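You operate a simulated robot arm through the tools that you are given. There is no shell and no other tool. Be economical: measure what you need, move in short steps, check, and stop when the job is done.

Carry out the task below with a simulated robot arm. There is one attempt and no reset: what you move stays moved.

Task
Set the blue duct damper lever to 60 DEG and run the unit fan.
Fine: it is inside hatch three; free its grey knob, tighten it after; shut and latch the hatch before the isolator goes on.

Only the result counts: the job must be done as asked and must still hold three seconds after the hand-in. Knocking over, shifting, dropping, spilling or breaking anything else fails it.

Robot
A 6-joint arm with a two-finger parallel gripper, fixed in place. Base frame: the origin is at the foot of the arm, x ahead of it, y to its left, z up. Readings come in mm, degrees, newtons and seconds.
Its first joint turns from -166.0 to 166.0 degrees. Payload 3.91 kg.
The TCP is the grasp point between the finger pads, 30 mm short of the fingertips. In the tool frame z runs along the fingers and y along their closing line. Largest opening 110 mm; finger width 20, thickness 10; the body of the gripper, 48 by 112 mm, starts 55 mm behind the TCP.
Orientation is that of the tool frame in the base frame, as a unit quaternion [w, x, y, z]. With the fingers straight down and closing along the base's y, the tool's x points along the base's -x, its y along +y and its z along -z.

Tools
- The arm moves only by the tool apply_moves. Its argument "moves" is a list of rows, each a list of 3 entries, a list of its own where there are three numbers: the turn, a rotation vector about the base's x, y, z in degrees, then the shift along the base's x, y, z in m, then the finger opening in m, from 0 to 0.11. In form: [[[wx, wy, wz], [x, y, z], hand], ...]. A call has 1 to 20 rows; each row shifts and turns the commanded pose from where the row before left it. Rows are played at 5 a second. More than 50 mm and 8.6 degrees between two rows, or a gripper value outside its range, and nothing of the call is played. A pose out of reach is approached as far as the arm can. The call stops where the force on the tool passes 40 N (or 10 N more than at its start, if that is more) or the arm is blocked; 0.2 s more then pass. The fingers move at their own pace (about 45 mm/s each) and stop on an object; they squeeze with about 39 N. The grip force told is the motor's: it shows also when the fingers shut on nothing. Time passes only in rows, and 0.2 s behind the last, so rows that do not move let the fingers close. The reply holds the time, the measured pose of the TCP, the force on the tool along the base axes, the opening and the grip force, in the units named above and with some noise, and new pictures: "views" is both (left out), scene, wrist or none.
- Cameras (640 x 400 px; columns grow to the right, rows downward): "scene" is fixed at [218.8, 500.2, 1684.6]; the picture's right is [-0.75, -0.66, 0.00], its down [-0.55, 0.63, -0.54] and it looks along [0.36, -0.41, -0.84] (base axes); focal length 334 px, centre (320, 200). "wrist" rides on the gripper at [77, 7, -115] in the tool frame; the picture's right is [-0.09, 1.00, 0.00], its down [-0.80, -0.07, -0.59] and it looks along [-0.59, -0.05, 0.80] (tool axes); focal length 270 px, centre (320, 200). There is no depth. A picture from a camera that has moved, and an enlarged one, comes with that camera's place and axes in the base frame and with its lens.
- move_column(by): slides the trunk up (or, below 0, down) by that many mm; the arm rides with it, the base frame stays. It gives what a move gives, with no picture.
- zoom(camera, box): a new picture of the part [left, top, right, bottom] of that camera's present view, enlarged. The clock stands still meanwhile.
- hand_in(): hands the job in; it is judged then, once.

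Work in short steps. Places have to be worked out from the pictures, the camera data and where the tool is seen: move nearer, look again, correct. Check each grasp and each placing, and mend what went wrong. You have 120 turns and 200 pictures in all, those below and enlarged ones among them. Open the gripper and draw the arm clear of the work before you hand the job in, unless the task says otherwise; then end with one line.

The tools are called as a command line: name --argument value ..., lists and objects as JSON in quotes. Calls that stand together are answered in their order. apply_moves: Moves the arm, as the interface text tells. Its arguments: {"type":"object","properties":{"moves":{"type":"array"},"views":{"type":"string","enum":["both","scene","wrist","none"]}},"required":["moves"]} The other tools are called the same way: move_column (by) slides the trunk up or down; zoom (camera, box) takes an enlarged picture of a part of a camera's view; hand_in () hands the job in.

At the start:

```text
time: 0.0
tool_pos: [467.3, 143.7, 1305.5]
ee_rot: [0.0, 0.001, 1.0, 0.0]
ft_force: [-0.9, -1.4, -0.2]
opening: 109.9
grasp_force: 0.1
trunk travel left (down, up): [-575.0, 35.0]
```

scene: 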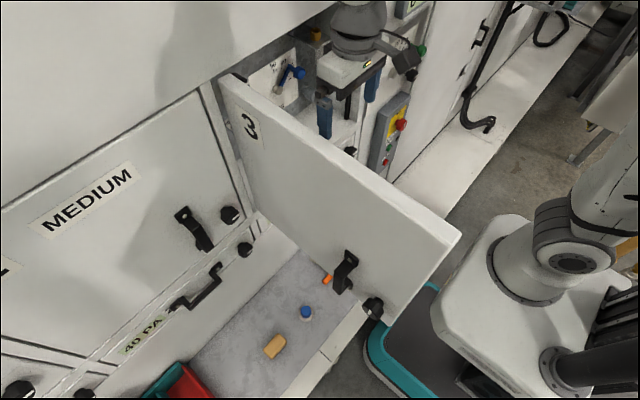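
wrist: 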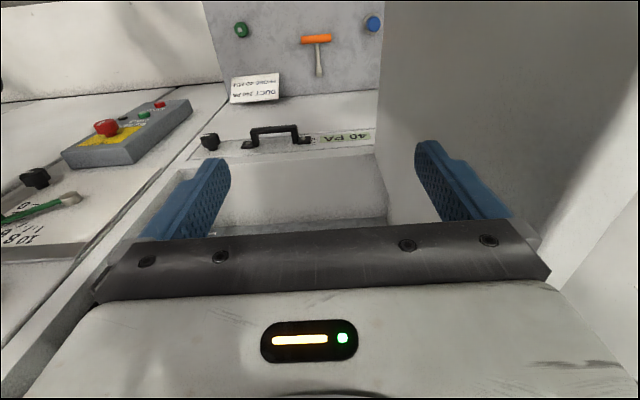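

The scene shows hatch 3 standing open with the blue lever inside the unit and an isolator box to the right. I zoom in to read the details before moving.

zoom --camera "scene" --box '[220, 0, 440, 190]'

zoom --camera "wrist" --box '[0, 0, 400, 250]'

zoom --camera "scene" --box '[150, 180, 450, 400]'

```text
2.11 times, centred on (330, 95) of scene
camera zoom: at [218.8, 500.2, 1684.6], right [-0.75, -0.66, 0.0], down [-0.55, 0.63, -0.54], along [0.36, -0.41, -0.84], focal length 704 px, centre (299, 421)
```

zoom: 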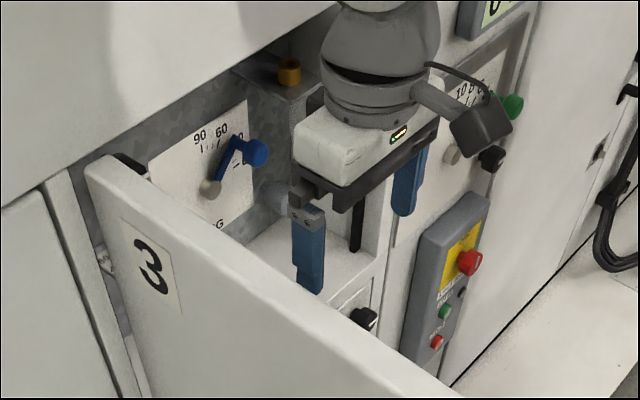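

```text
1.60 times, centred on (200, 125) of wrist
camera zoom: at [391.0, 149.8, 1422.6], right [0.09, 1.0, 0.0], down [0.8, -0.07, 0.59], along [0.59, -0.05, -0.8], focal length 432 px, centre (512, 320)
```

zoom: 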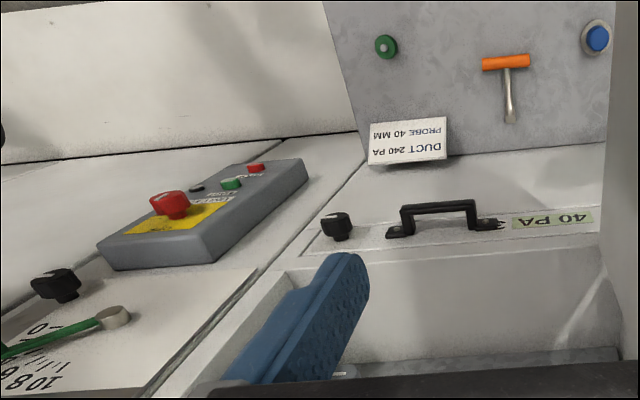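

```text
1.82 times, centred on (300, 290) of scene
camera zoom: at [218.8, 500.2, 1684.6], right [-0.75, -0.66, 0.0], down [-0.55, 0.63, -0.54], along [0.36, -0.41, -0.84], focal length 608 px, centre (356, 36)
```

zoom: 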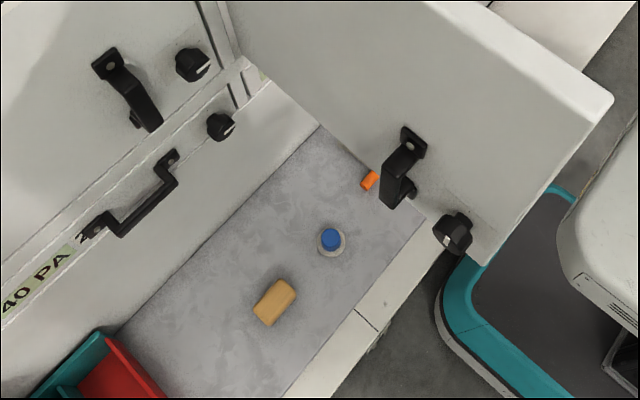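

Isolator box sits to the right (−y) of the open hatch; blue lever with a grey pivot knob is in the opening. I back away and roll the tool 180° so the wrist camera ends up on top when the tool points forward.

apply_moves --moves '[[[0, 0, 8.5], [-0.006, -0.006, 0], 0.11], [[0, 0, 8.5], [-0.006, -0.006, 0], 0.11], [[0, 0, 8.5], [-0.006, -0.006, 0], 0.11], [[0, 0, 8.5], [-0.006, -0.006, 0], 0.11], [[0, 0, 8.5], [-0.006, -0.006, 0], 0.11], [[0, 0, 8.5], [-0.006, -0.006, 0], 0.11], [[0, 0, 8.5], [-0.006, -0.006, 0], 0.11], [[0, 0, 8.5], [-0.006, -0.006, 0], 0.11], [[0, 0, 8.5], [-0.006, -0.006, 0], 0.11], [[0, 0, 8.5], [-0.006, -0.006, 0], 0.11], [[0, 0, 8.5], [-0.006, -0.006, 0], 0.11], [[0, 0, 8.5], [-0.006, -0.006, 0], 0.11], [[0, 0, 8.5], [-0.006, -0.006, 0], 0.11], [[0, 0, 8.5], [-0.006, -0.006, 0], 0.11], [[0, 0, 8.5], [-0.006, -0.006, 0], 0.11], [[0, 0, 8.5], [-0.006, -0.006, 0], 0.11], [[0, 0, 8.5], [-0.006, -0.006, 0], 0.11], [[0, 0, 8.5], [-0.006, -0.006, 0], 0.11], [[0, 0, 8.5], [-0.006, -0.006, 0], 0.11], [[0, 0, 8.5], [-0.006, -0.006, 0], 0.11]]' --views "none"

```text
time: 4.2
tool_pos: [346.7, 21.9, 1306.6]
ee_rot: [0.001, 0.996, -0.087, -0.001]
ft_force: [0.3, -0.1, 0.4]
opening: 109.7
grasp_force: 0.0
trunk travel left (down, up): [-575.0, 35.0]
```

The roll worked. Finish it and pitch the tool forward to the horizontal to look at the unit.

apply_moves --moves '[[[0, 0, 5], [0, 0, 0], 0.11], [[0, 0, 5], [0, 0, 0], 0.11], [[0, -8.5, 0], [-0.005, 0, 0], 0.11], [[0, -8.5, 0], [-0.005, 0, 0], 0.11], [[0, -8.5, 0], [-0.005, 0, 0], 0.11], [[0, -8.5, 0], [-0.005, 0, 0], 0.11], [[0, -8.5, 0], [-0.005, 0, 0], 0.11], [[0, -8.5, 0], [-0.005, 0, 0], 0.11], [[0, -8.5, 0], [-0.005, 0, 0], 0.11], [[0, -8.5, 0], [-0.005, 0, 0], 0.11], [[0, -8.5, 0], [-0.005, 0, 0], 0.11], [[0, -8.5, 0], [-0.005, 0, 0], 0.11], [[0, -5, 0], [0, 0, 0], 0.11]]'

```text
time: 6.1
tool_pos: [338.0, 44.8, 1259.8]
ee_rot: [0.032, 0.925, 0.013, 0.377]
ft_force: [0.2, -0.2, -0.4]
opening: 109.8
grasp_force: 0.0
out of reach, approached as far as the arm can: row 2, 9
trunk travel left (down, up): [-575.0, 35.0]
stopped in row 9: the arm was blocked; the commanded pose is now the measured one
camera wrist: at [312.8, 46.1, 1397.1], right [-0.06, -1.0, 0.01], down [-0.99, 0.06, -0.14], along [0.14, -0.02, -0.99], focal length 270 px, centre (320, 200)
```

scene: 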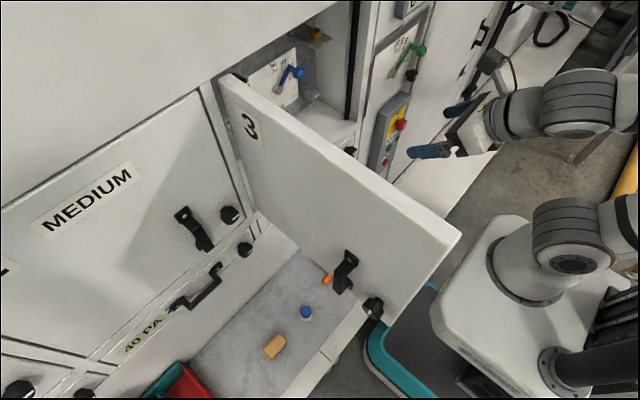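
wrist: 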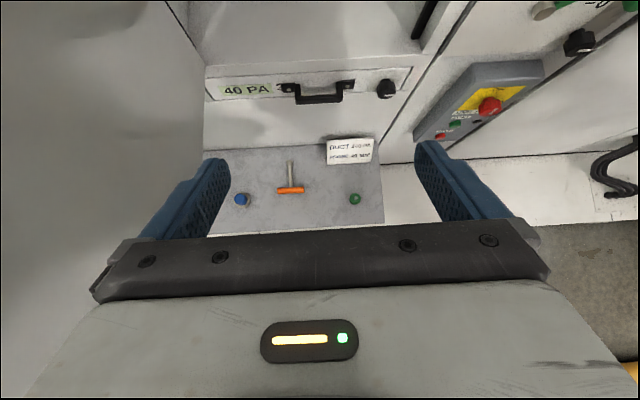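

Too close to the base for a level tool, so the arm folded out. I move forward while continuing the pitch; the face is at about x≈620, door at y≈270.

apply_moves --moves '[[[0, -4, 0], [0.03, -0.005, 0], 0.11], [[0, -8, 0], [0.03, -0.005, 0], 0.11], [[0, -8, 0], [0.025, -0.005, 0], 0.11], [[0, -8, 0], [0.025, -0.005, 0], 0.11], [[0, -8, 0], [0.02, -0.005, 0], 0.11], [[0, -8, 0], [0.02, -0.005, 0], 0.11]]'

```text
time: 7.5
tool_pos: [516.9, 28.7, 1296.4]
ee_rot: [0.034, 0.714, -0.003, 0.699]
ft_force: [0.1, 0.3, 0.4]
opening: 109.8
grasp_force: 0.2
out of reach, approached as far as the arm can: row 2, 3, 4, 5, 6
trunk travel left (down, up): [-575.0, 35.0]
camera wrist: at [403.1, 30.5, 1377.6], right [-0.05, -1.0, -0.04], down [-0.61, 0.07, -0.79], along [0.79, -0.02, -0.61], focal length 270 px, centre (320, 200)
```

scene: 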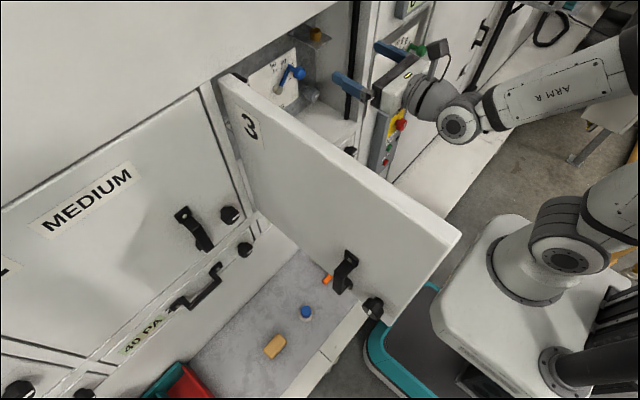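
wrist: 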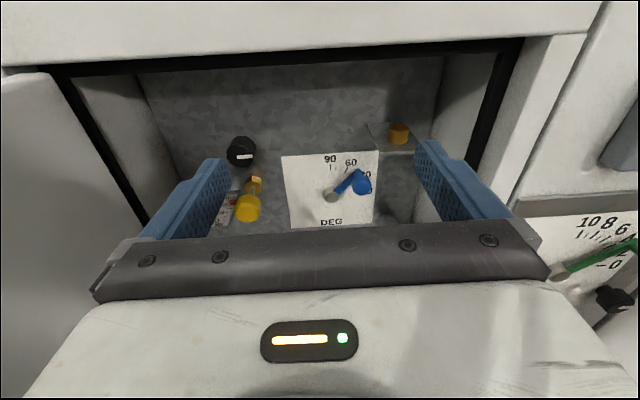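

Now the interior is visible. Zoom for detail.

zoom --camera "wrist" --box '[200, 110, 440, 260]'

zoom --camera "scene" --box '[230, 10, 350, 130]'

```text
2.67 times, centred on (320, 185) of wrist
camera zoom: at [403.1, 30.5, 1377.6], right [-0.05, -1.0, -0.04], down [-0.61, 0.07, -0.79], along [0.79, -0.02, -0.61], focal length 721 px, centre (320, 240)
```

zoom: 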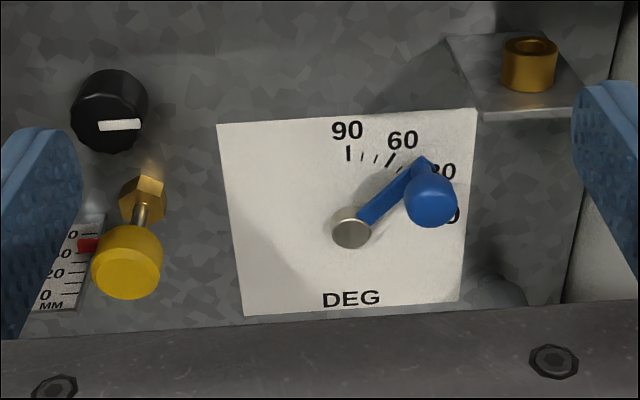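

```text
3.33 times, centred on (290, 70) of scene
camera zoom: at [218.8, 500.2, 1684.6], right [-0.75, -0.66, 0.0], down [-0.55, 0.63, -0.54], along [0.36, -0.41, -0.84], focal length 1114 px, centre (420, 633)
```

zoom: 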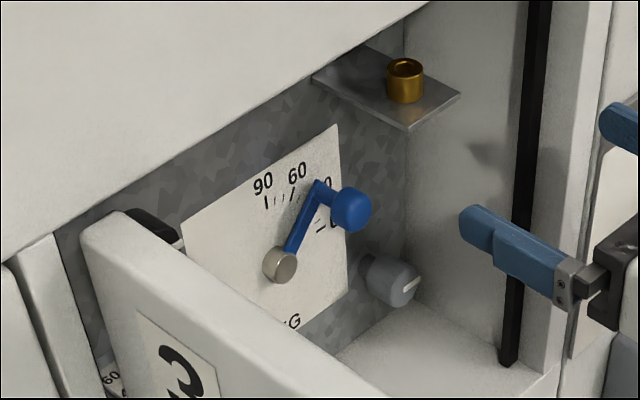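

Grey lock knob (white mark) is low-right of the dial, around (790,−116,990); pivot ≈(815,−2,1065), lever handle ≈(777,−50,1113), reading about 45. I lower the trunk so the arm is level with the opening.

move_column --by -220

apply_moves --moves '[[[0, 0, 0], [0, 0, 0], 0.11]]' --views "both"

```text
time: 9.8
tool_pos: [515.1, 27.9, 1077.7]
ee_rot: [0.036, 0.714, -0.003, 0.699]
ft_force: [-0.1, 0.6, -0.1]
opening: 110.0
grasp_force: 0.0
trunk travel left (down, up): [-355.0, 255.0]
```

```text
time: 10.2
tool_pos: [515.6, 28.1, 1077.7]
ee_rot: [0.035, 0.714, -0.004, 0.699]
ft_force: [0.1, 0.2, 0.4]
opening: 109.9
grasp_force: 0.1
trunk travel left (down, up): [-355.0, 255.0]
camera wrist: at [401.6, 30.3, 1158.4], right [-0.05, -1.0, -0.04], down [-0.61, 0.07, -0.79], along [0.79, -0.02, -0.61], focal length 270 px, centre (320, 200)
```

scene: 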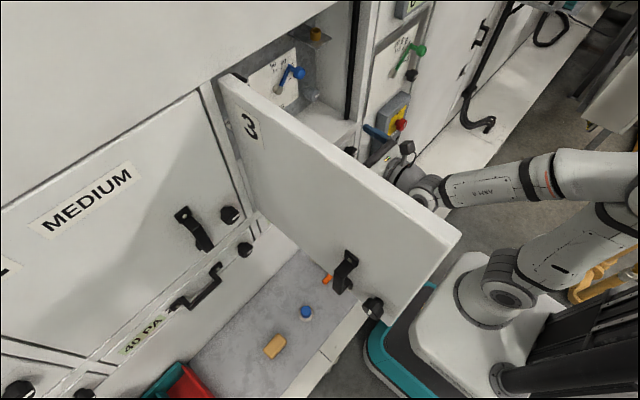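
wrist: 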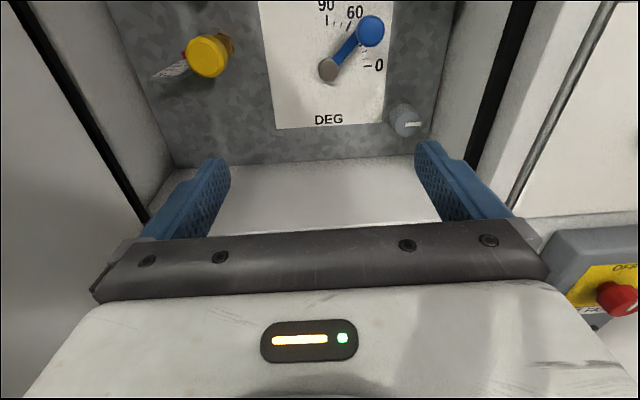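

Good view. Zoom on the lever/knob and the isolator label.

zoom --camera "wrist" --box '[250, 0, 450, 140]'

zoom --camera "scene" --box '[350, 80, 430, 180]'

zoom --camera "wrist" --box '[540, 220, 640, 340]'

```text
2.86 times, centred on (350, 70) of wrist
camera zoom: at [401.6, 30.3, 1158.4], right [-0.05, -1.0, -0.04], down [-0.61, 0.07, -0.79], along [0.79, -0.02, -0.61], focal length 772 px, centre (234, 571)
```

zoom: 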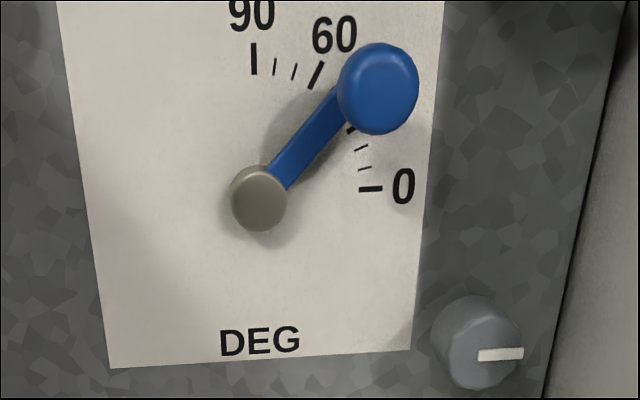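

```text
4.00 times, centred on (390, 130) of scene
camera zoom: at [218.8, 500.2, 1684.6], right [-0.75, -0.66, 0.0], down [-0.55, 0.63, -0.54], along [0.36, -0.41, -0.84], focal length 1337 px, centre (40, 480)
```

zoom: 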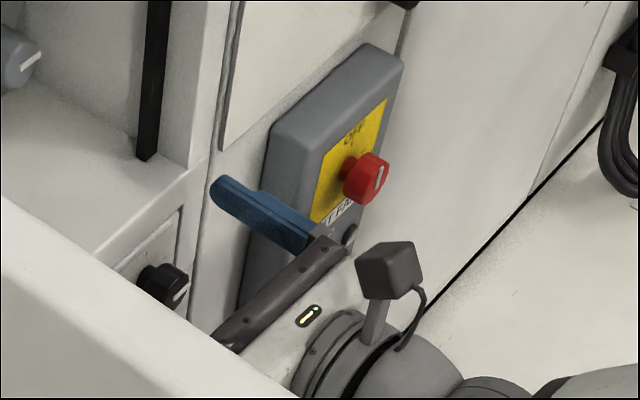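

```text
3.33 times, centred on (590, 280) of wrist
camera zoom: at [401.6, 30.3, 1158.4], right [-0.05, -1.0, -0.04], down [-0.61, 0.07, -0.79], along [0.79, -0.02, -0.61], focal length 901 px, centre (-580, -67)
```

zoom: 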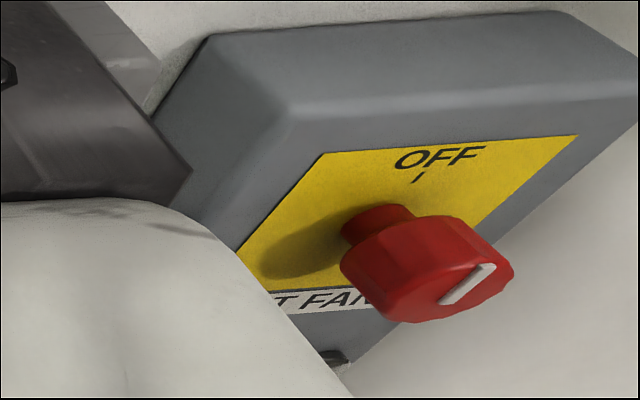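

Knob axis ≈(y −116, z 997), face at x≈789, pointer at 3 o'clock; side wall near y≈−174. I square the tool, roll it −50° (closing line near vertical, camera to the left), and stand in front of the knob.

apply_moves --moves '[[[2.5, -1.1, 3.2], [0.015, -0.024, -0.012], 0.08], [[-8.33, 0, 0], [0.015, -0.02, -0.0115], 0.08], [[-8.33, 0, 0], [0.015, -0.02, -0.0115], 0.08], [[-8.33, 0, 0], [0.015, -0.02, -0.0115], 0.08], [[-8.33, 0, 0], [0.015, -0.02, -0.0115], 0.08], [[-8.33, 0, 0], [0.015, -0.02, -0.0115], 0.08], [[-8.33, 0, 0], [0.015, -0.02, -0.0115], 0.08], [[0, 0, 0], [0, 0, 0], 0.08]]'

```text
time: 12.1
tool_pos: [587.5, 70.2, 1027.6]
ee_rot: [0.302, 0.645, 0.295, 0.637]
ft_force: [0.3, 0.2, -1.1]
opening: 79.7
grasp_force: 0.0
out of reach, approached as far as the arm can: row 1, 2, 3, 4, 5, 6, 7
trunk travel left (down, up): [-355.0, 255.0]
camera wrist: at [474.2, 126.5, 1084.5], right [-0.01, -0.71, 0.71], down [-0.61, -0.56, -0.56], along [0.8, -0.43, -0.42], focal length 270 px, centre (320, 200)
```

scene: 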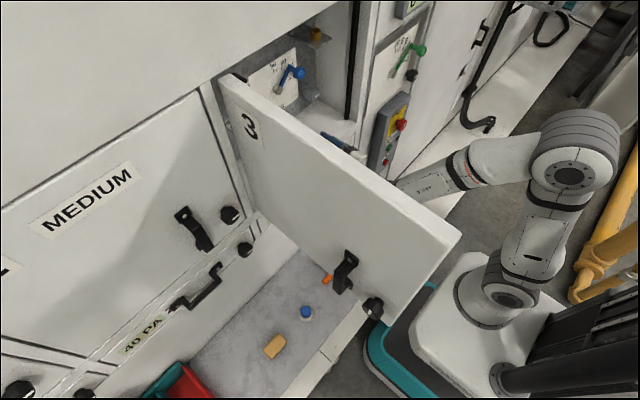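
wrist: 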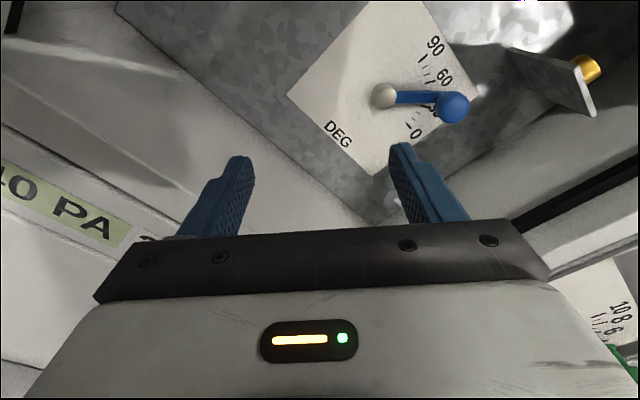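

The arm lagged at its inner reach limit. I send idle rows to see if it converges to the commanded pose.

apply_moves --moves '[[[0, 0, 0], [0.005, 0, 0], 0.08], [[0, 0, 0], [0.0, 0, 0], 0.08], [[0, 0, 0], [0, 0, 0], 0.08], [[0, 0, 0], [0, 0, 0], 0.08]]' --views "none"

```text
time: 13.1
tool_pos: [590.4, 74.7, 1028.8]
ee_rot: [0.3, 0.644, 0.297, 0.638]
ft_force: [0.3, -0.5, 0.7]
opening: 79.8
grasp_force: 0.0
out of reach, approached as far as the arm can: row 1
trunk travel left (down, up): [-355.0, 255.0]
```

The command is clipped to what it can do. I probe: go forward a little, then try −y.

apply_moves --moves '[[[0, 0, 0], [0.025, 0, 0], 0.08], [[0, 0, 0], [0.025, 0, 0], 0.08], [[0, 0, 0], [0, -0.02, 0], 0.08], [[0, 0, 0], [0, -0.02, 0], 0.08], [[0, 0, 0], [0, -0.02, 0], 0.08]]' --views "none"

```text
time: 14.2
tool_pos: [632.3, 75.0, 1041.3]
ee_rot: [0.303, 0.645, 0.296, 0.636]
ft_force: [0.6, 0.4, -0.4]
opening: 80.2
grasp_force: 0.1
out of reach, approached as far as the arm can: row 1, 2, 3, 4, 5
trunk travel left (down, up): [-355.0, 255.0]
```

Joint 6 seems to be at its limit (rolled the wrong way). I retreat and unwind by rolling the other way (+x) toward the same orientation on the other branch.

apply_moves --moves '[[[0, 0, 0], [-0.03, 0, 0], 0.08], [[8.4, 0, 0], [-0.02, 0, 0.0], 0.08], [[8.4, 0, 0], [-0.01, 0, 0], 0.08], [[8.4, 0, 0], [-0.01, 0, 0], 0.08], [[8.4, 0, 0], [0, 0, 0], 0.08], [[8.4, 0, 0], [0, 0, 0], 0.08], [[8.4, 0, 0], [0, 0, 0], 0.08], [[8.4, 0, 0], [0, 0, 0], 0.08], [[8.4, 0, 0], [0, 0, 0], 0.08], [[8.4, 0, 0], [0, 0, 0], 0.08], [[8.4, 0, 0], [0, 0, 0], 0.08], [[8.4, 0, 0], [0, 0, 0], 0.08], [[8.4, 0, 0], [0, 0, 0], 0.08], [[8.4, 0, 0], [0, 0, 0], 0.08], [[8.4, 0, 0], [0, 0, 0], 0.08]]' --views "scene"

```text
time: 17.4
tool_pos: [562.4, 75.1, 1040.8]
ee_rot: [-0.395, 0.588, -0.392, 0.587]
ft_force: [-0.6, -1.0, -0.4]
opening: 80.0
grasp_force: 0.1
trunk travel left (down, up): [-355.0, 255.0]
```

scene: 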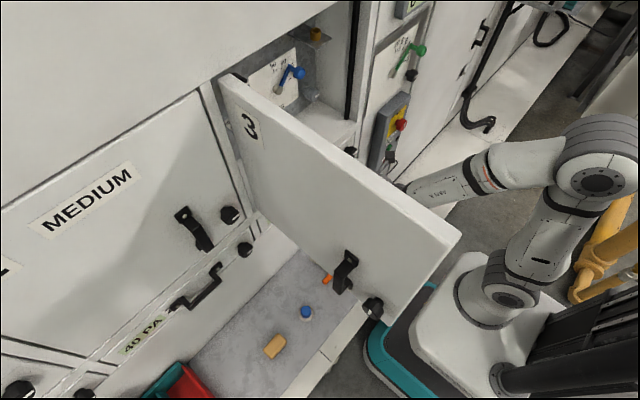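

No reach problems now; a≈68°. Continue unwinding.

apply_moves --moves '[[[8.5, 0, 0], [0, -0.004, 0], 0.08], [[8.5, 0, 0], [0, -0.004, 0], 0.08], [[8.5, 0, 0], [0, -0.004, 0], 0.08], [[8.5, 0, 0], [0, -0.004, 0], 0.08], [[8.5, 0, 0], [0, -0.004, 0], 0.08], [[8.5, 0, 0], [0, -0.004, 0], 0.08], [[8.5, 0, 0], [0, -0.004, 0], 0.08], [[8.5, 0, 0], [0, -0.004, 0], 0.08], [[8.5, 0, 0], [0, -0.004, 0], 0.08], [[8.5, 0, 0], [0, -0.004, 0], 0.08], [[8.5, 0, 0], [0, -0.004, 0], 0.08], [[8.5, 0, 0], [0, -0.004, 0], 0.08], [[8.5, 0, 0], [0, -0.004, 0], 0.08], [[8.5, 0, 0], [0, -0.004, 0], 0.08], [[8.5, 0, 0], [0, -0.004, 0], 0.08], [[8.5, 0, 0], [0, -0.004, 0], 0.08], [[8.5, 0, 0], [0, -0.004, 0], 0.08], [[8.5, 0, 0], [0, -0.004, 0], 0.08], [[8.5, 0, 0], [0, -0.004, 0], 0.08], [[8.5, 0, 0], [0, -0.004, 0], 0.08]]' --views "none"

apply_moves --moves '[[[8.0, 0, 0], [0, -0.012, -0.004], 0.08], [[8.0, 0, 0], [0, -0.012, -0.004], 0.08], [[8.0, 0, 0], [0, -0.012, -0.004], 0.08], [[8.0, 0, 0], [0, -0.012, -0.004], 0.08], [[8.0, 0, 0], [0, -0.012, -0.004], 0.08], [[8.0, 0, 0], [0, -0.012, -0.004], 0.08], [[8.0, 0, 0], [0, -0.012, -0.004], 0.08], [[8.0, 0, 0], [0, -0.012, -0.004], 0.08], [[8.0, 0, 0], [0, -0.01, -0.004], 0.08]]' --views "both"

```text
time: 21.6
tool_pos: [496.7, 146.6, 1208.5]
ee_rot: [0.641, 0.29, 0.657, 0.271]
ft_force: [0.3, -0.5, 0.2]
opening: 80.1
grasp_force: 0.0
out of reach, approached as far as the arm can: row 3, 4, 5, 7, 8, 9, 10, 11, 12, 13, 14, 15, 16, 17, 18, 19, 20
trunk travel left (down, up): [-355.0, 255.0]
```

```text
time: 23.3
tool_pos: [444.8, 136.4, 1303.2]
ee_rot: [0.371, 0.519, 0.533, 0.556]
ft_force: [-0.5, 0.2, 0.3]
opening: 80.1
grasp_force: 0.0
out of reach, approached as far as the arm can: row 1, 2, 3, 4, 5, 6, 7
trunk travel left (down, up): [-355.0, 255.0]
stopped in row 8: the arm was blocked; the commanded pose is now the measured one
camera wrist: at [321.6, 186.0, 1338.3], right [0.16, -0.24, 0.96], down [-0.44, -0.89, -0.15], along [0.88, -0.4, -0.25], focal length 270 px, centre (320, 200)
```

scene: 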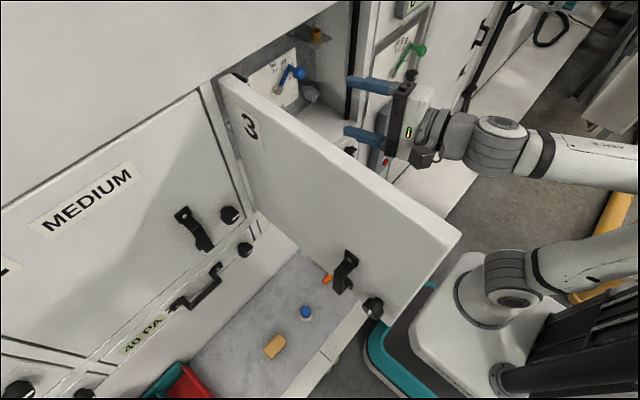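
wrist: 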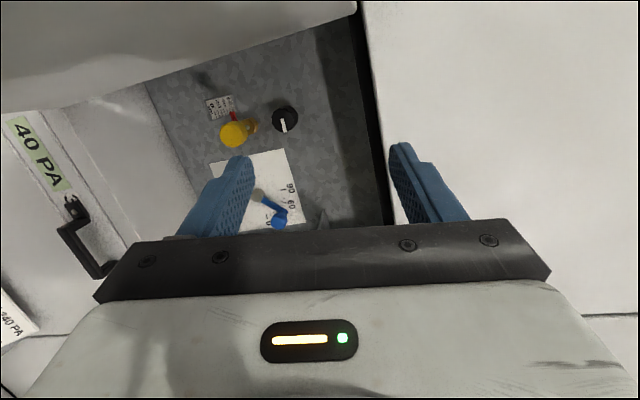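

Unclear which limit is active. The present orientation (camera left, closing line vertical) is nearly what I want for the knob, so I square it up slightly and probe motion from here.

apply_moves --moves '[[[0, 0, -4], [0.02, -0.02, 0], 0.08], [[0, 0, -4], [0.02, -0.02, 0], 0.08], [[0, 0, -4], [0.02, -0.02, 0], 0.08], [[0, 0, 0], [0.02, -0.02, 0], 0.08]]' --views "none"

```text
time: 24.3
tool_pos: [522.2, 44.9, 1320.5]
ee_rot: [0.428, 0.571, 0.474, 0.516]
ft_force: [0.7, 0.4, 0.0]
opening: 79.7
grasp_force: 0.0
out of reach, approached as far as the arm can: row 2, 3
trunk travel left (down, up): [-355.0, 255.0]
```

It follows again here. Continue toward y=−116 and level the pitch.

apply_moves --moves '[[[0, -3, 0], [0.01, -0.03, -0.01], 0.08], [[0, -3, 0], [0.01, -0.03, -0.02], 0.08], [[0, 0, 0], [0.0, -0.03, -0.02], 0.08], [[0, 0, 0], [0.0, -0.03, -0.02], 0.08], [[0, 0, 0], [0, -0.03, -0.02], 0.08]]' --views "none"

```text
time: 25.5
tool_pos: [540.1, -110.4, 1241.5]
ee_rot: [0.451, 0.546, 0.451, 0.544]
ft_force: [-0.9, -0.1, -0.2]
opening: 79.8
grasp_force: 0.1
out of reach, approached as far as the arm can: row 1
trunk travel left (down, up): [-355.0, 255.0]
```

Now free and square at (540,−110,1241). Lower the trunk to knob height.

move_column --by -242

apply_moves --moves '[[[0, 0, 0], [0.02, 0, 0], 0.08]]'

```text
time: 28.0
tool_pos: [538.1, -110.2, 1001.2]
ee_rot: [0.452, 0.543, 0.451, 0.546]
ft_force: [-0.4, 0.6, -0.2]
opening: 79.8
grasp_force: 0.0
trunk travel left (down, up): [-113.0, 497.0]
```

```text
time: 28.4
tool_pos: [557.7, -109.0, 1001.7]
ee_rot: [0.452, 0.543, 0.451, 0.545]
ft_force: [0.4, 0.4, 0.3]
opening: 80.0
grasp_force: 0.0
trunk travel left (down, up): [-113.0, 497.0]
camera wrist: at [443.9, -35.3, 1023.3], right [0.0, -0.27, 0.96], down [-0.59, -0.77, -0.22], along [0.81, -0.57, -0.16], focal length 270 px, centre (320, 200)
```

scene: 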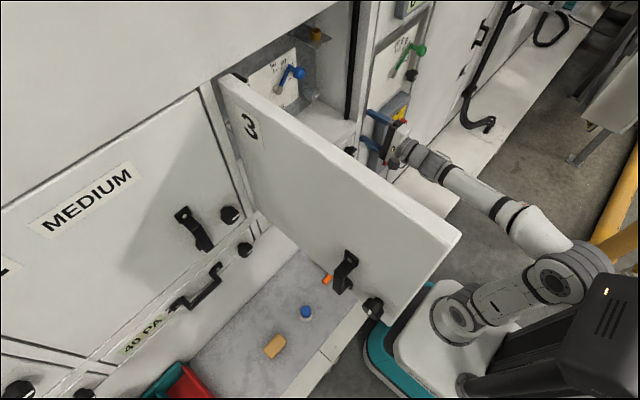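
wrist: 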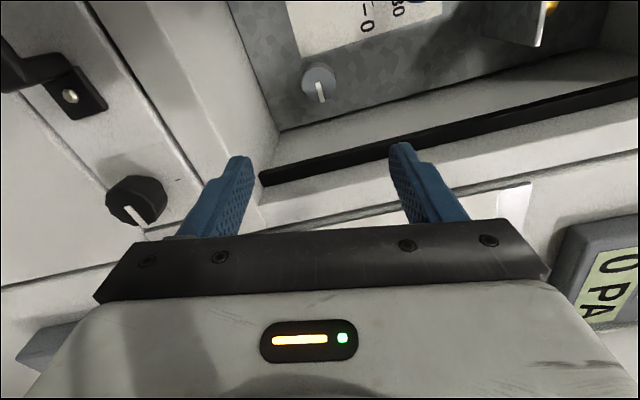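

Knob is straight ahead at (789,−115,1000). I roll to about −65°, centre, and advance to short of the knob.

apply_moves --moves '[[[7, 0, 0], [0.02, -0.004, 0], 0.075], [[7, 0, 0], [0.03, -0.003, -0.001], 0.075], [[0, 0, 0], [0.03, 0, 0], 0.075], [[0, 0, 0], [0.03, 0, 0], 0.075], [[0, 0, 0], [0.03, 0, 0], 0.075], [[0, 0, 0], [0.03, 0, 0], 0.075]]'

```text
time: 29.8
tool_pos: [730.2, -115.2, 999.5]
ee_rot: [0.382, 0.594, 0.38, 0.597]
ft_force: [0.1, -0.1, -0.3]
opening: 74.7
grasp_force: 0.1
trunk travel left (down, up): [-113.0, 497.0]
camera wrist: at [614.1, -47.3, 1038.6], right [0.0, -0.5, 0.87], down [-0.59, -0.7, -0.4], along [0.81, -0.52, -0.29], focal length 270 px, centre (320, 200)
```

scene: 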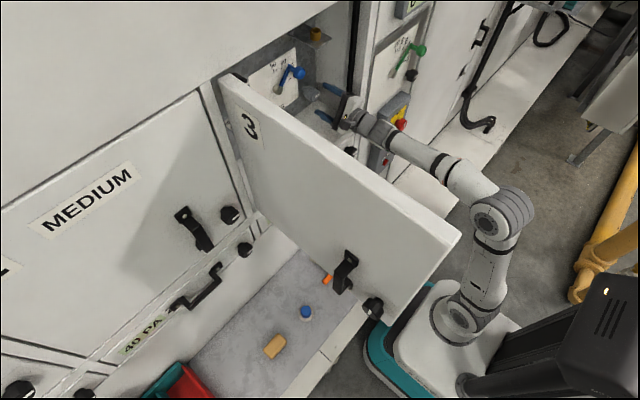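
wrist: 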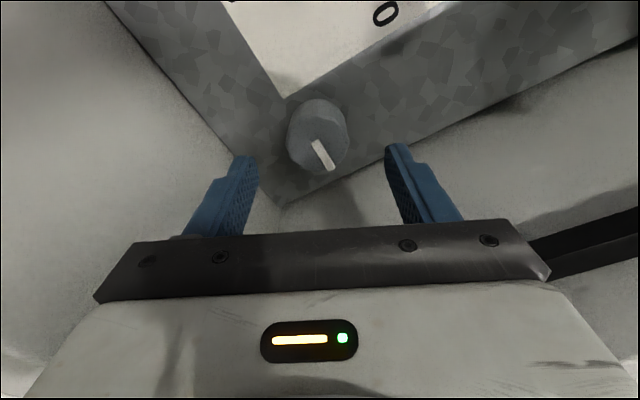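

Well aligned. Advance 47 mm and close on the knob.

apply_moves --moves '[[[0, 0, 0], [0.02, -0.001, 0], 0.075], [[0, 0, 0], [0.017, -0.001, 0.001], 0.075], [[0, 0, 0], [0.01, 0, 0], 0.075], [[0, 0, 0], [0, 0, 0], 0.035], [[0, 0, 0], [0, 0, 0], 0.035], [[0, 0, 0], [0, 0, 0], 0.035], [[0, 0, 0], [0, 0, 0], 0.035]]'

```text
time: 31.4
tool_pos: [777.2, -117.2, 998.8]
ee_rot: [0.382, 0.595, 0.382, 0.595]
ft_force: [-8.3, 8.6, -17.1]
opening: 44.6
grasp_force: 10.3
trunk travel left (down, up): [-113.0, 497.0]
camera wrist: at [662.9, -51.0, 1038.7], right [0.0, -0.49, 0.87], down [-0.59, -0.7, -0.4], along [0.8, -0.52, -0.29], focal length 270 px, centre (320, 200)
```

scene: 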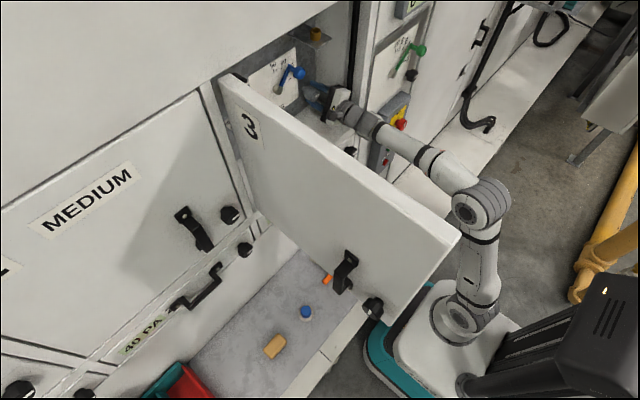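
wrist: 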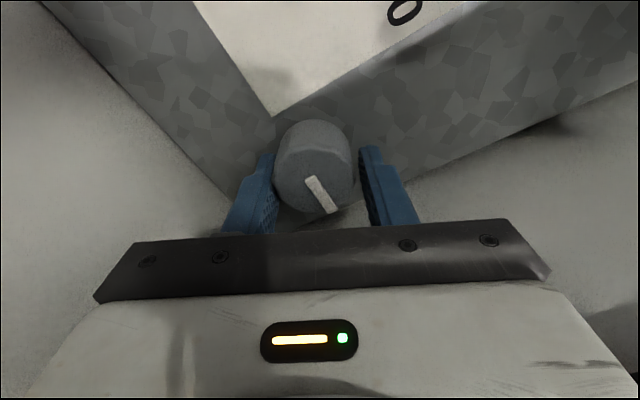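

The knob is between the pads (opening 44.6); side force says I'm about 2 mm off along the closing line. Correct and squeeze.

apply_moves --moves '[[[0, 0, 0], [0, 0.001, -0.002], 0.02], [[0, 0, 0], [0, 0, 0], 0.02], [[0, 0, 0], [0, 0, 0], 0.02]]' --views "none"

```text
time: 32.2
tool_pos: [776.2, -115.8, 996.7]
ee_rot: [0.381, 0.595, 0.382, 0.595]
ft_force: [-10.2, 10.9, -23.5]
opening: 39.8
grasp_force: 45.7
trunk travel left (down, up): [-113.0, 497.0]
```

apply_moves --moves '[[[0, 0, 0], [0, 0.001, -0.002], 0.02], [[0, 0, 0], [0, 0, 0], 0.02]]' --views "none"

```text
time: 32.8
tool_pos: [776.5, -116.3, 996.5]
ee_rot: [0.383, 0.595, 0.381, 0.595]
ft_force: [1.9, 2.2, -10.9]
opening: 39.8
grasp_force: 45.1
trunk travel left (down, up): [-113.0, 497.0]
```

That reduces the load; knob diameter ≈40. Now turn counter-clockwise (−x) in steps, watching force.

apply_moves --moves '[[[-5, 0, 0], [0, 0, -0.001], 0.02], [[-7, 0, 0], [0, 0, 0], 0.02], [[-7, 0, 0], [0, 0, 0], 0.02]]' --views "wrist"

```text
time: 33.6
tool_pos: [776.6, -116.7, 999.3]
ee_rot: [0.476, 0.521, 0.473, 0.527]
ft_force: [33.1, -10.7, 20.5]
opening: 39.7
grasp_force: 45.4
trunk travel left (down, up): [-113.0, 497.0]
camera wrist: at [662.5, -42.0, 1013.8], right [-0.01, -0.18, 0.98], down [-0.59, -0.79, -0.15], along [0.81, -0.58, -0.1], focal length 270 px, centre (320, 200)
```

wrist: 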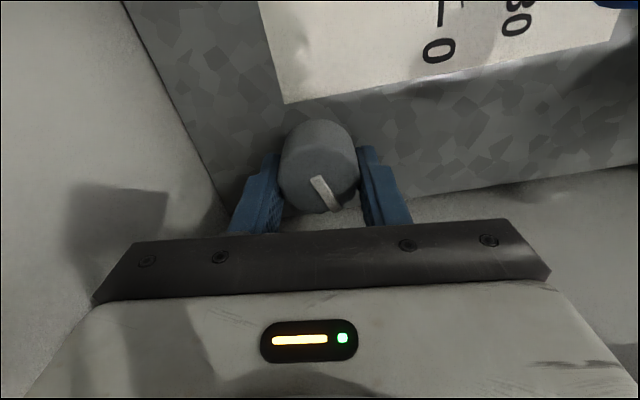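

The knob turns with the gripper. Relieve the side load a bit and keep turning.

apply_moves --moves '[[[0, 0, 0], [0.002, -0.001, 0.001], 0.02], [[-6, 0, 0], [0, 0, 0], 0.02], [[-6, 0, 0], [0, 0, 0], 0.02]]' --views "none"

```text
time: 34.4
tool_pos: [776.4, -117.3, 1000.5]
ee_rot: [0.529, 0.468, 0.526, 0.474]
ft_force: [21.7, -5.1, 29.3]
opening: 39.6
grasp_force: 44.9
trunk travel left (down, up): [-113.0, 497.0]
```

apply_moves --moves '[[[0, 0, 0], [0.002, -0.0005, 0.003], 0.02], [[-6, 0, 0], [0, 0, 0], 0.02], [[-5, 0, 0], [0, 0, 0], 0.02]]' --views "wrist"

```text
time: 35.2
tool_pos: [776.6, -116.6, 1002.9]
ee_rot: [0.57, 0.416, 0.57, 0.42]
ft_force: [-19.5, 5.6, 7.7]
opening: 40.1
grasp_force: 44.7
trunk travel left (down, up): [-113.0, 497.0]
camera wrist: at [662.5, -42.3, 986.5], right [0.0, 0.22, 0.98], down [-0.59, -0.79, 0.17], along [0.8, -0.58, 0.13], focal length 270 px, centre (320, 200)
```

wrist: 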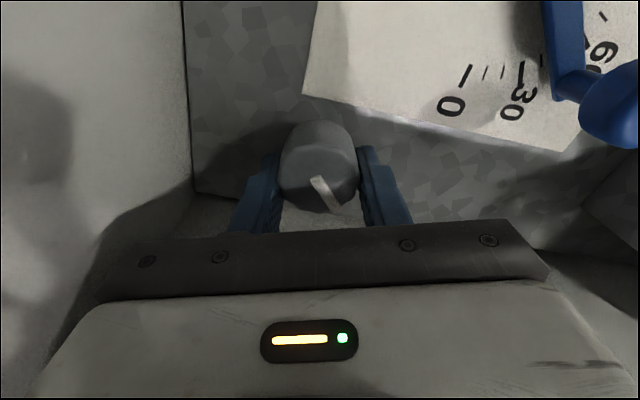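

42° turned. A bit more, then release and back off to regrip.

apply_moves --moves '[[[-5, 0, 0], [-0.001, 0, 0.001], 0.02], [[-5, 0, 0], [0, 0, 0], 0.02], [[0, 0, 0], [0, 0, 0], 0.06], [[0, 0, 0], [0, 0, 0], 0.075], [[0, 0, 0], [0, 0, 0], 0.075], [[0, 0, 0], [-0.02, 0, 0], 0.075], [[0, 0, 0], [-0.035, 0, 0], 0.075]]' --views "wrist"

```text
time: 36.8
tool_pos: [722.1, -117.8, 1000.7]
ee_rot: [0.604, 0.368, 0.604, 0.369]
ft_force: [0.8, 0.6, -0.8]
opening: 75.0
grasp_force: 0.0
trunk travel left (down, up): [-113.0, 497.0]
camera wrist: at [608.6, -47.2, 972.0], right [0.0, 0.38, 0.93], down [-0.59, -0.75, 0.3], along [0.8, -0.55, 0.23], focal length 270 px, centre (320, 200)
```

wrist: 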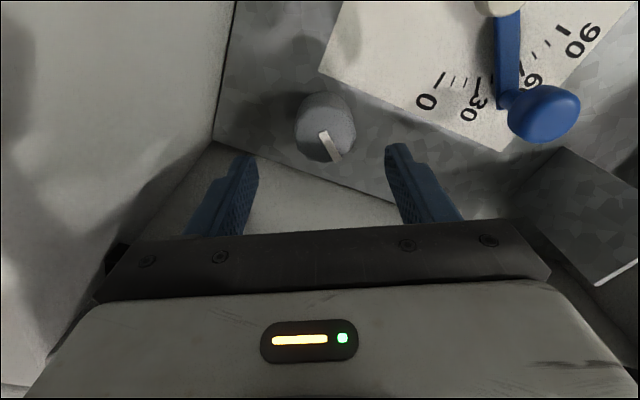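

Knob now at ~52°. Roll back, regrip and turn further to about 90°.

apply_moves --moves '[[[8.4, 0, 0], [0, 0, 0], 0.075], [[8.4, 0, 0], [0, 0, 0], 0.075], [[8.4, 0, 0], [0, 0, 0], 0.075], [[8.4, 0, 0], [0, 0, 0], 0.075], [[8.4, 0, 0], [0, 0, 0], 0.075], [[8, 0, 0], [0, 0, -0.002], 0.075], [[0, 0, 0], [0.025, 0, -0.001], 0.075], [[0, 0, 0], [0.025, 0, 0], 0.075], [[0, 0, 0], [0.004, 0, 0], 0.02], [[0, 0, 0], [0, 0, 0], 0.02], [[0, 0, 0], [0, 0, 0], 0.02], [[0, 0, 0], [0, 0, 0], 0.02]]' --views "wrist"

```text
time: 39.4
tool_pos: [777.9, -118.8, 997.5]
ee_rot: [0.393, 0.588, 0.391, 0.589]
ft_force: [-2.9, 1.2, -5.1]
opening: 39.7
grasp_force: 45.6
trunk travel left (down, up): [-113.0, 497.0]
camera wrist: at [663.6, -50.0, 1033.6], right [0.0, -0.46, 0.89], down [-0.59, -0.71, -0.37], along [0.8, -0.53, -0.27], focal length 270 px, centre (320, 200)
```

wrist: 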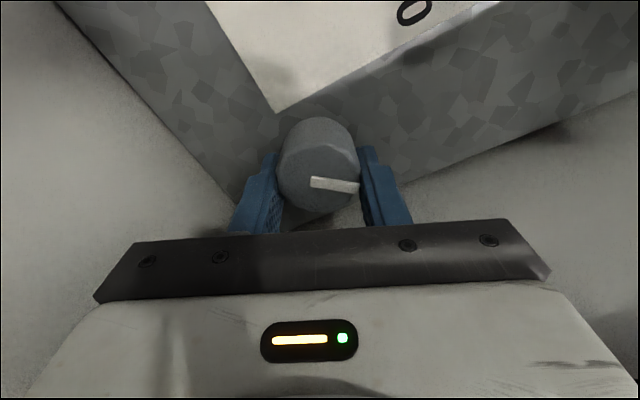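

Gripped well with little side load. Turn another ~45° with slight upward tracking.

apply_moves --moves '[[[-6, 0, 0], [0, 0, 0], 0.02], [[-6, 0, 0], [0, 0, 0.001], 0.02], [[-6, 0, 0], [0, 0, 0.001], 0.02], [[-6, 0, 0], [0, 0, 0.001], 0.02]]' --views "none"

```text
time: 40.4
tool_pos: [778.4, -118.8, 999.3]
ee_rot: [0.507, 0.493, 0.506, 0.494]
ft_force: [-9.3, -3.7, -11.9]
opening: 39.7
grasp_force: 45.2
trunk travel left (down, up): [-113.0, 497.0]
```

apply_moves --moves '[[[-6, 0, 0], [0, 0, -0.0005], 0.02], [[-6, 0, 0], [0, 0, 0], 0.02], [[-6, 0, 0], [0, 0, 0], 0.02]]' --views "wrist"

```text
time: 41.2
tool_pos: [777.9, -119.1, 1002.1]
ee_rot: [0.579, 0.406, 0.575, 0.412]
ft_force: [10.9, -6.2, 10.0]
opening: 39.9
grasp_force: 45.5
trunk travel left (down, up): [-113.0, 497.0]
camera wrist: at [663.4, -43.9, 984.3], right [-0.01, 0.25, 0.97], down [-0.59, -0.78, 0.19], along [0.8, -0.57, 0.15], focal length 270 px, centre (320, 200)
```

wrist: 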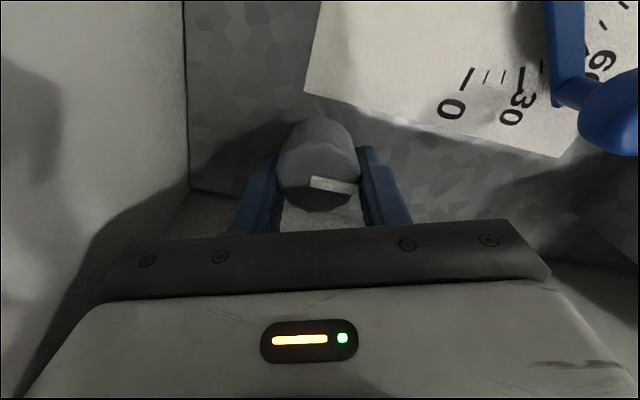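

~94° of loosening in total. Release, back out and go in front of the blue handle at (777,−50,1113).

apply_moves --moves '[[[0, 0, 0], [0, 0, 0], 0.06], [[0, 0, 0], [0, 0, 0], 0.07], [[0, 0, 0], [0, 0, 0], 0.07], [[0, 0, 0], [-0.04, 0, 0], 0.07], [[0, 0, 0], [-0.04, 0, 0], 0.07], [[-4, 0, 0], [-0.02, 0.02, 0.03], 0.07], [[-4, 0, 0], [0, 0.02, 0.03], 0.07], [[-4, 0, 0], [0, 0.02, 0.03], 0.07], [[-4, 0, 0], [0, 0.009, 0.022], 0.07]]' --views "wrist"

```text
time: 43.2
tool_pos: [677.7, -47.6, 1113.3]
ee_rot: [0.628, 0.324, 0.628, 0.326]
ft_force: [0.3, 0.0, 0.1]
opening: 70.0
grasp_force: 0.0
trunk travel left (down, up): [-113.0, 497.0]
camera wrist: at [563.2, 18.0, 1074.8], right [0.0, 0.5, 0.86], down [-0.59, -0.7, 0.4], along [0.8, -0.51, 0.3], focal length 270 px, centre (320, 200)
```

wrist: 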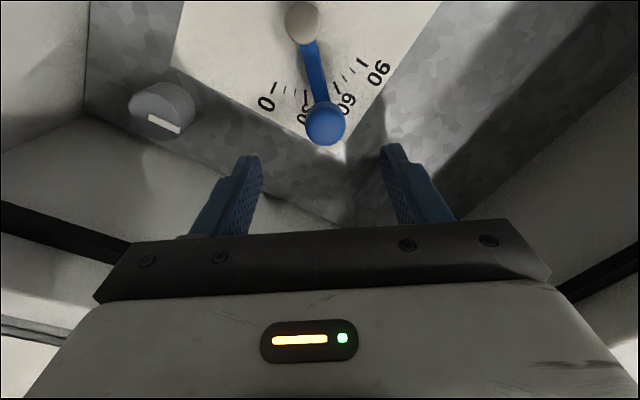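

Handle centred at ≈(770,−47,1119). Raise 5 mm and advance, then close on it.

apply_moves --moves '[[[0, 0, 0], [0.03, 0, 0.003], 0.07], [[0, 0, 0], [0.03, 0, 0.002], 0.07], [[0, 0, 0], [0.02, 0, 0], 0.07], [[0, 0, 0], [0, 0, 0], 0.05], [[0, 0, 0], [0, 0, 0], 0.045]]' --views "wrist"

```text
time: 44.4
tool_pos: [756.6, -51.2, 1116.9]
ee_rot: [0.629, 0.323, 0.628, 0.326]
ft_force: [0.3, 1.1, 1.1]
opening: 44.9
grasp_force: 0.0
trunk travel left (down, up): [-113.0, 497.0]
camera wrist: at [643.1, 16.3, 1079.5], right [0.0, 0.5, 0.86], down [-0.59, -0.7, 0.4], along [0.81, -0.51, 0.3], focal length 270 px, centre (320, 200)
```

wrist: 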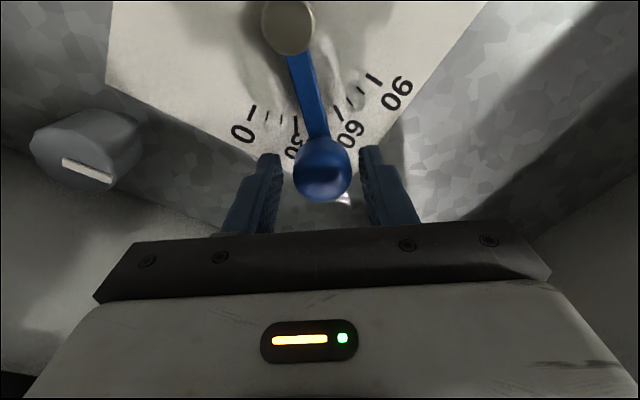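

The handle is between the pads; lever reads ~47°. Close gently, then move along the arc toward 60°.

apply_moves --moves '[[[0, 0, 0], [0, 0.003, 0], 0.02], [[0, 0, 0], [0, 0, 0], 0.02], [[0, 0, 0], [0, 0, 0], 0.02], [[0, 0, 0], [0, 0, 0], 0.02]]' --views "none"

```text
time: 45.4
tool_pos: [756.5, -47.2, 1116.9]
ee_rot: [0.628, 0.324, 0.627, 0.326]
ft_force: [5.4, -6.9, 4.6]
opening: 31.1
grasp_force: 45.6
trunk travel left (down, up): [-113.0, 497.0]
```

apply_moves --moves '[[[-3, 0, 0], [0, 0.003, 0.0025], 0.02], [[-3, 0, 0], [0, 0.003, 0.0025], 0.02]]' --views "wrist"

```text
time: 46.0
tool_pos: [756.5, -41.8, 1122.2]
ee_rot: [0.645, 0.29, 0.644, 0.292]
ft_force: [-2.4, -10.4, -1.7]
opening: 30.9
grasp_force: 44.6
trunk travel left (down, up): [-113.0, 497.0]
camera wrist: at [642.7, 19.4, 1077.9], right [0.0, 0.59, 0.81], down [-0.59, -0.65, 0.48], along [0.8, -0.48, 0.35], focal length 270 px, centre (320, 200)
```

wrist: 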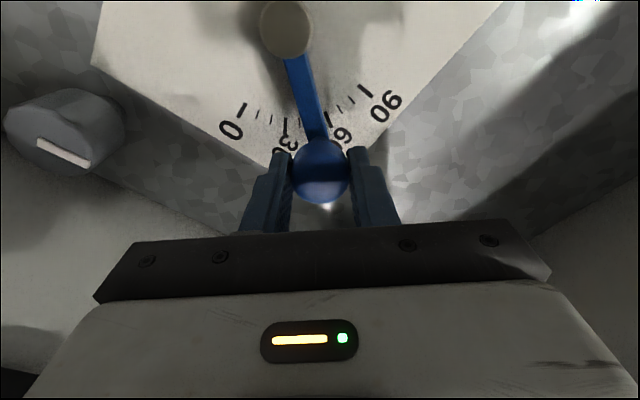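

Lever follows freely (≈53°). Continue to the estimated 60° position (−34.5,1126).

apply_moves --moves '[[[-3, 0, 0], [0, 0.0035, 0.0022], 0.02], [[-3, 0, 0], [0, 0.0035, 0.002], 0.02], [[0, 0, 0], [0, 0, 0], 0.02]]' --views "none"

zoom --camera "wrist" --box '[200, 0, 440, 200]'

zoom --camera "scene" --box '[240, 30, 340, 120]'

```text
time: 46.8
tool_pos: [757.0, -35.9, 1127.6]
ee_rot: [0.659, 0.256, 0.659, 0.258]
ft_force: [-4.2, -12.6, -3.7]
opening: 31.0
grasp_force: 44.8
trunk travel left (down, up): [-113.0, 497.0]
```

```text
2.00 times, centred on (320, 100) of wrist
camera zoom: at [642.7, 21.4, 1076.5], right [0.0, 0.67, 0.74], down [-0.59, -0.6, 0.54], along [0.8, -0.44, 0.4], focal length 541 px, centre (320, 400)
```

zoom: 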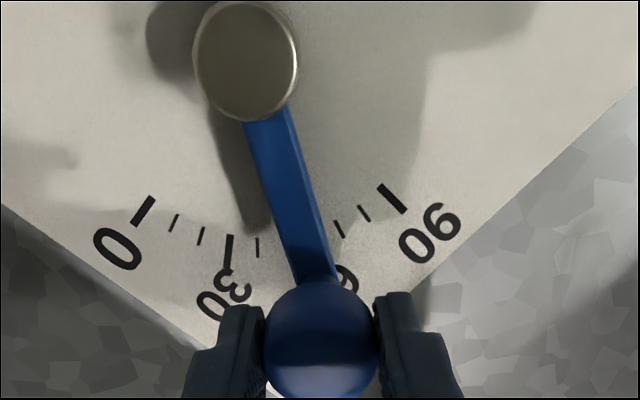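

```text
4.44 times, centred on (290, 75) of scene
camera zoom: at [218.8, 500.2, 1684.6], right [-0.75, -0.66, 0.0], down [-0.55, 0.63, -0.54], along [0.36, -0.41, -0.84], focal length 1485 px, centre (453, 756)
```

zoom: 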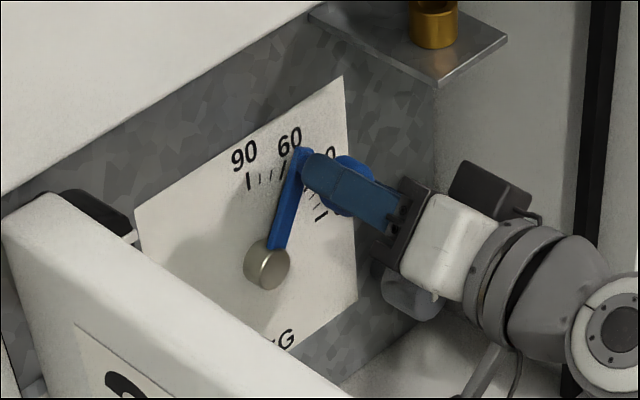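

Line-of-sight calculation puts the lever at about 60.5°. Release, back off and verify from a squarer view.

apply_moves --moves '[[[0, 0, 0], [0, 0, 0], 0.04], [[0, 0, 0], [0, 0, 0], 0.055], [[0, 0, 0], [0, 0, 0], 0.06], [[0, 0, 0], [-0.04, 0, 0], 0.06], [[0, 0, 0], [-0.04, 0, 0], 0.06], [[0, 0, 0], [-0.04, 0, -0.02], 0.06], [[0, 0, 0], [-0.03, 0, -0.02], 0.06]]' --views "none"

zoom --camera "wrist" --box '[180, 0, 460, 175]'

zoom --camera "scene" --box '[250, 30, 340, 110]'

```text
time: 48.4
tool_pos: [605.7, -33.7, 1087.7]
ee_rot: [0.658, 0.257, 0.658, 0.258]
ft_force: [1.3, -0.4, 0.5]
opening: 59.8
grasp_force: 0.1
trunk travel left (down, up): [-113.0, 497.0]
```

```text
2.29 times, centred on (320, 88) of wrist
camera zoom: at [491.8, 23.0, 1037.1], right [0.0, 0.67, 0.74], down [-0.59, -0.6, 0.54], along [0.81, -0.44, 0.4], focal length 618 px, centre (320, 457)
```

zoom: 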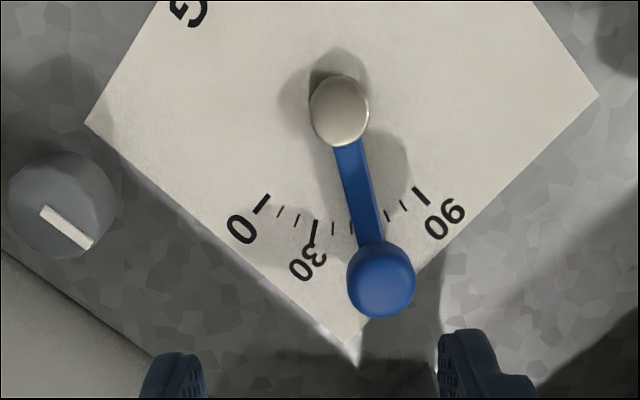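

```text
5.00 times, centred on (295, 70) of scene
camera zoom: at [218.8, 500.2, 1684.6], right [-0.75, -0.66, 0.0], down [-0.55, 0.63, -0.54], along [0.36, -0.41, -0.84], focal length 1671 px, centre (445, 850)
```

zoom: 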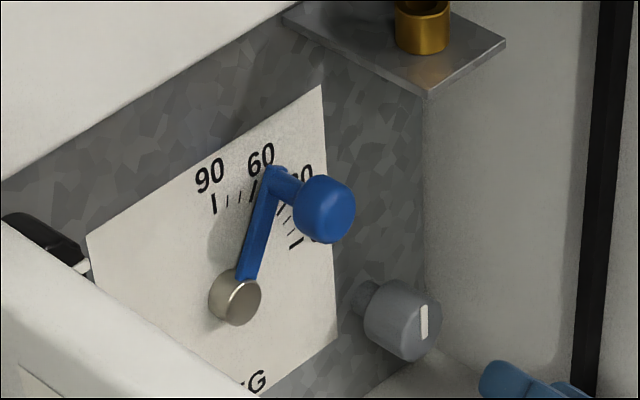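

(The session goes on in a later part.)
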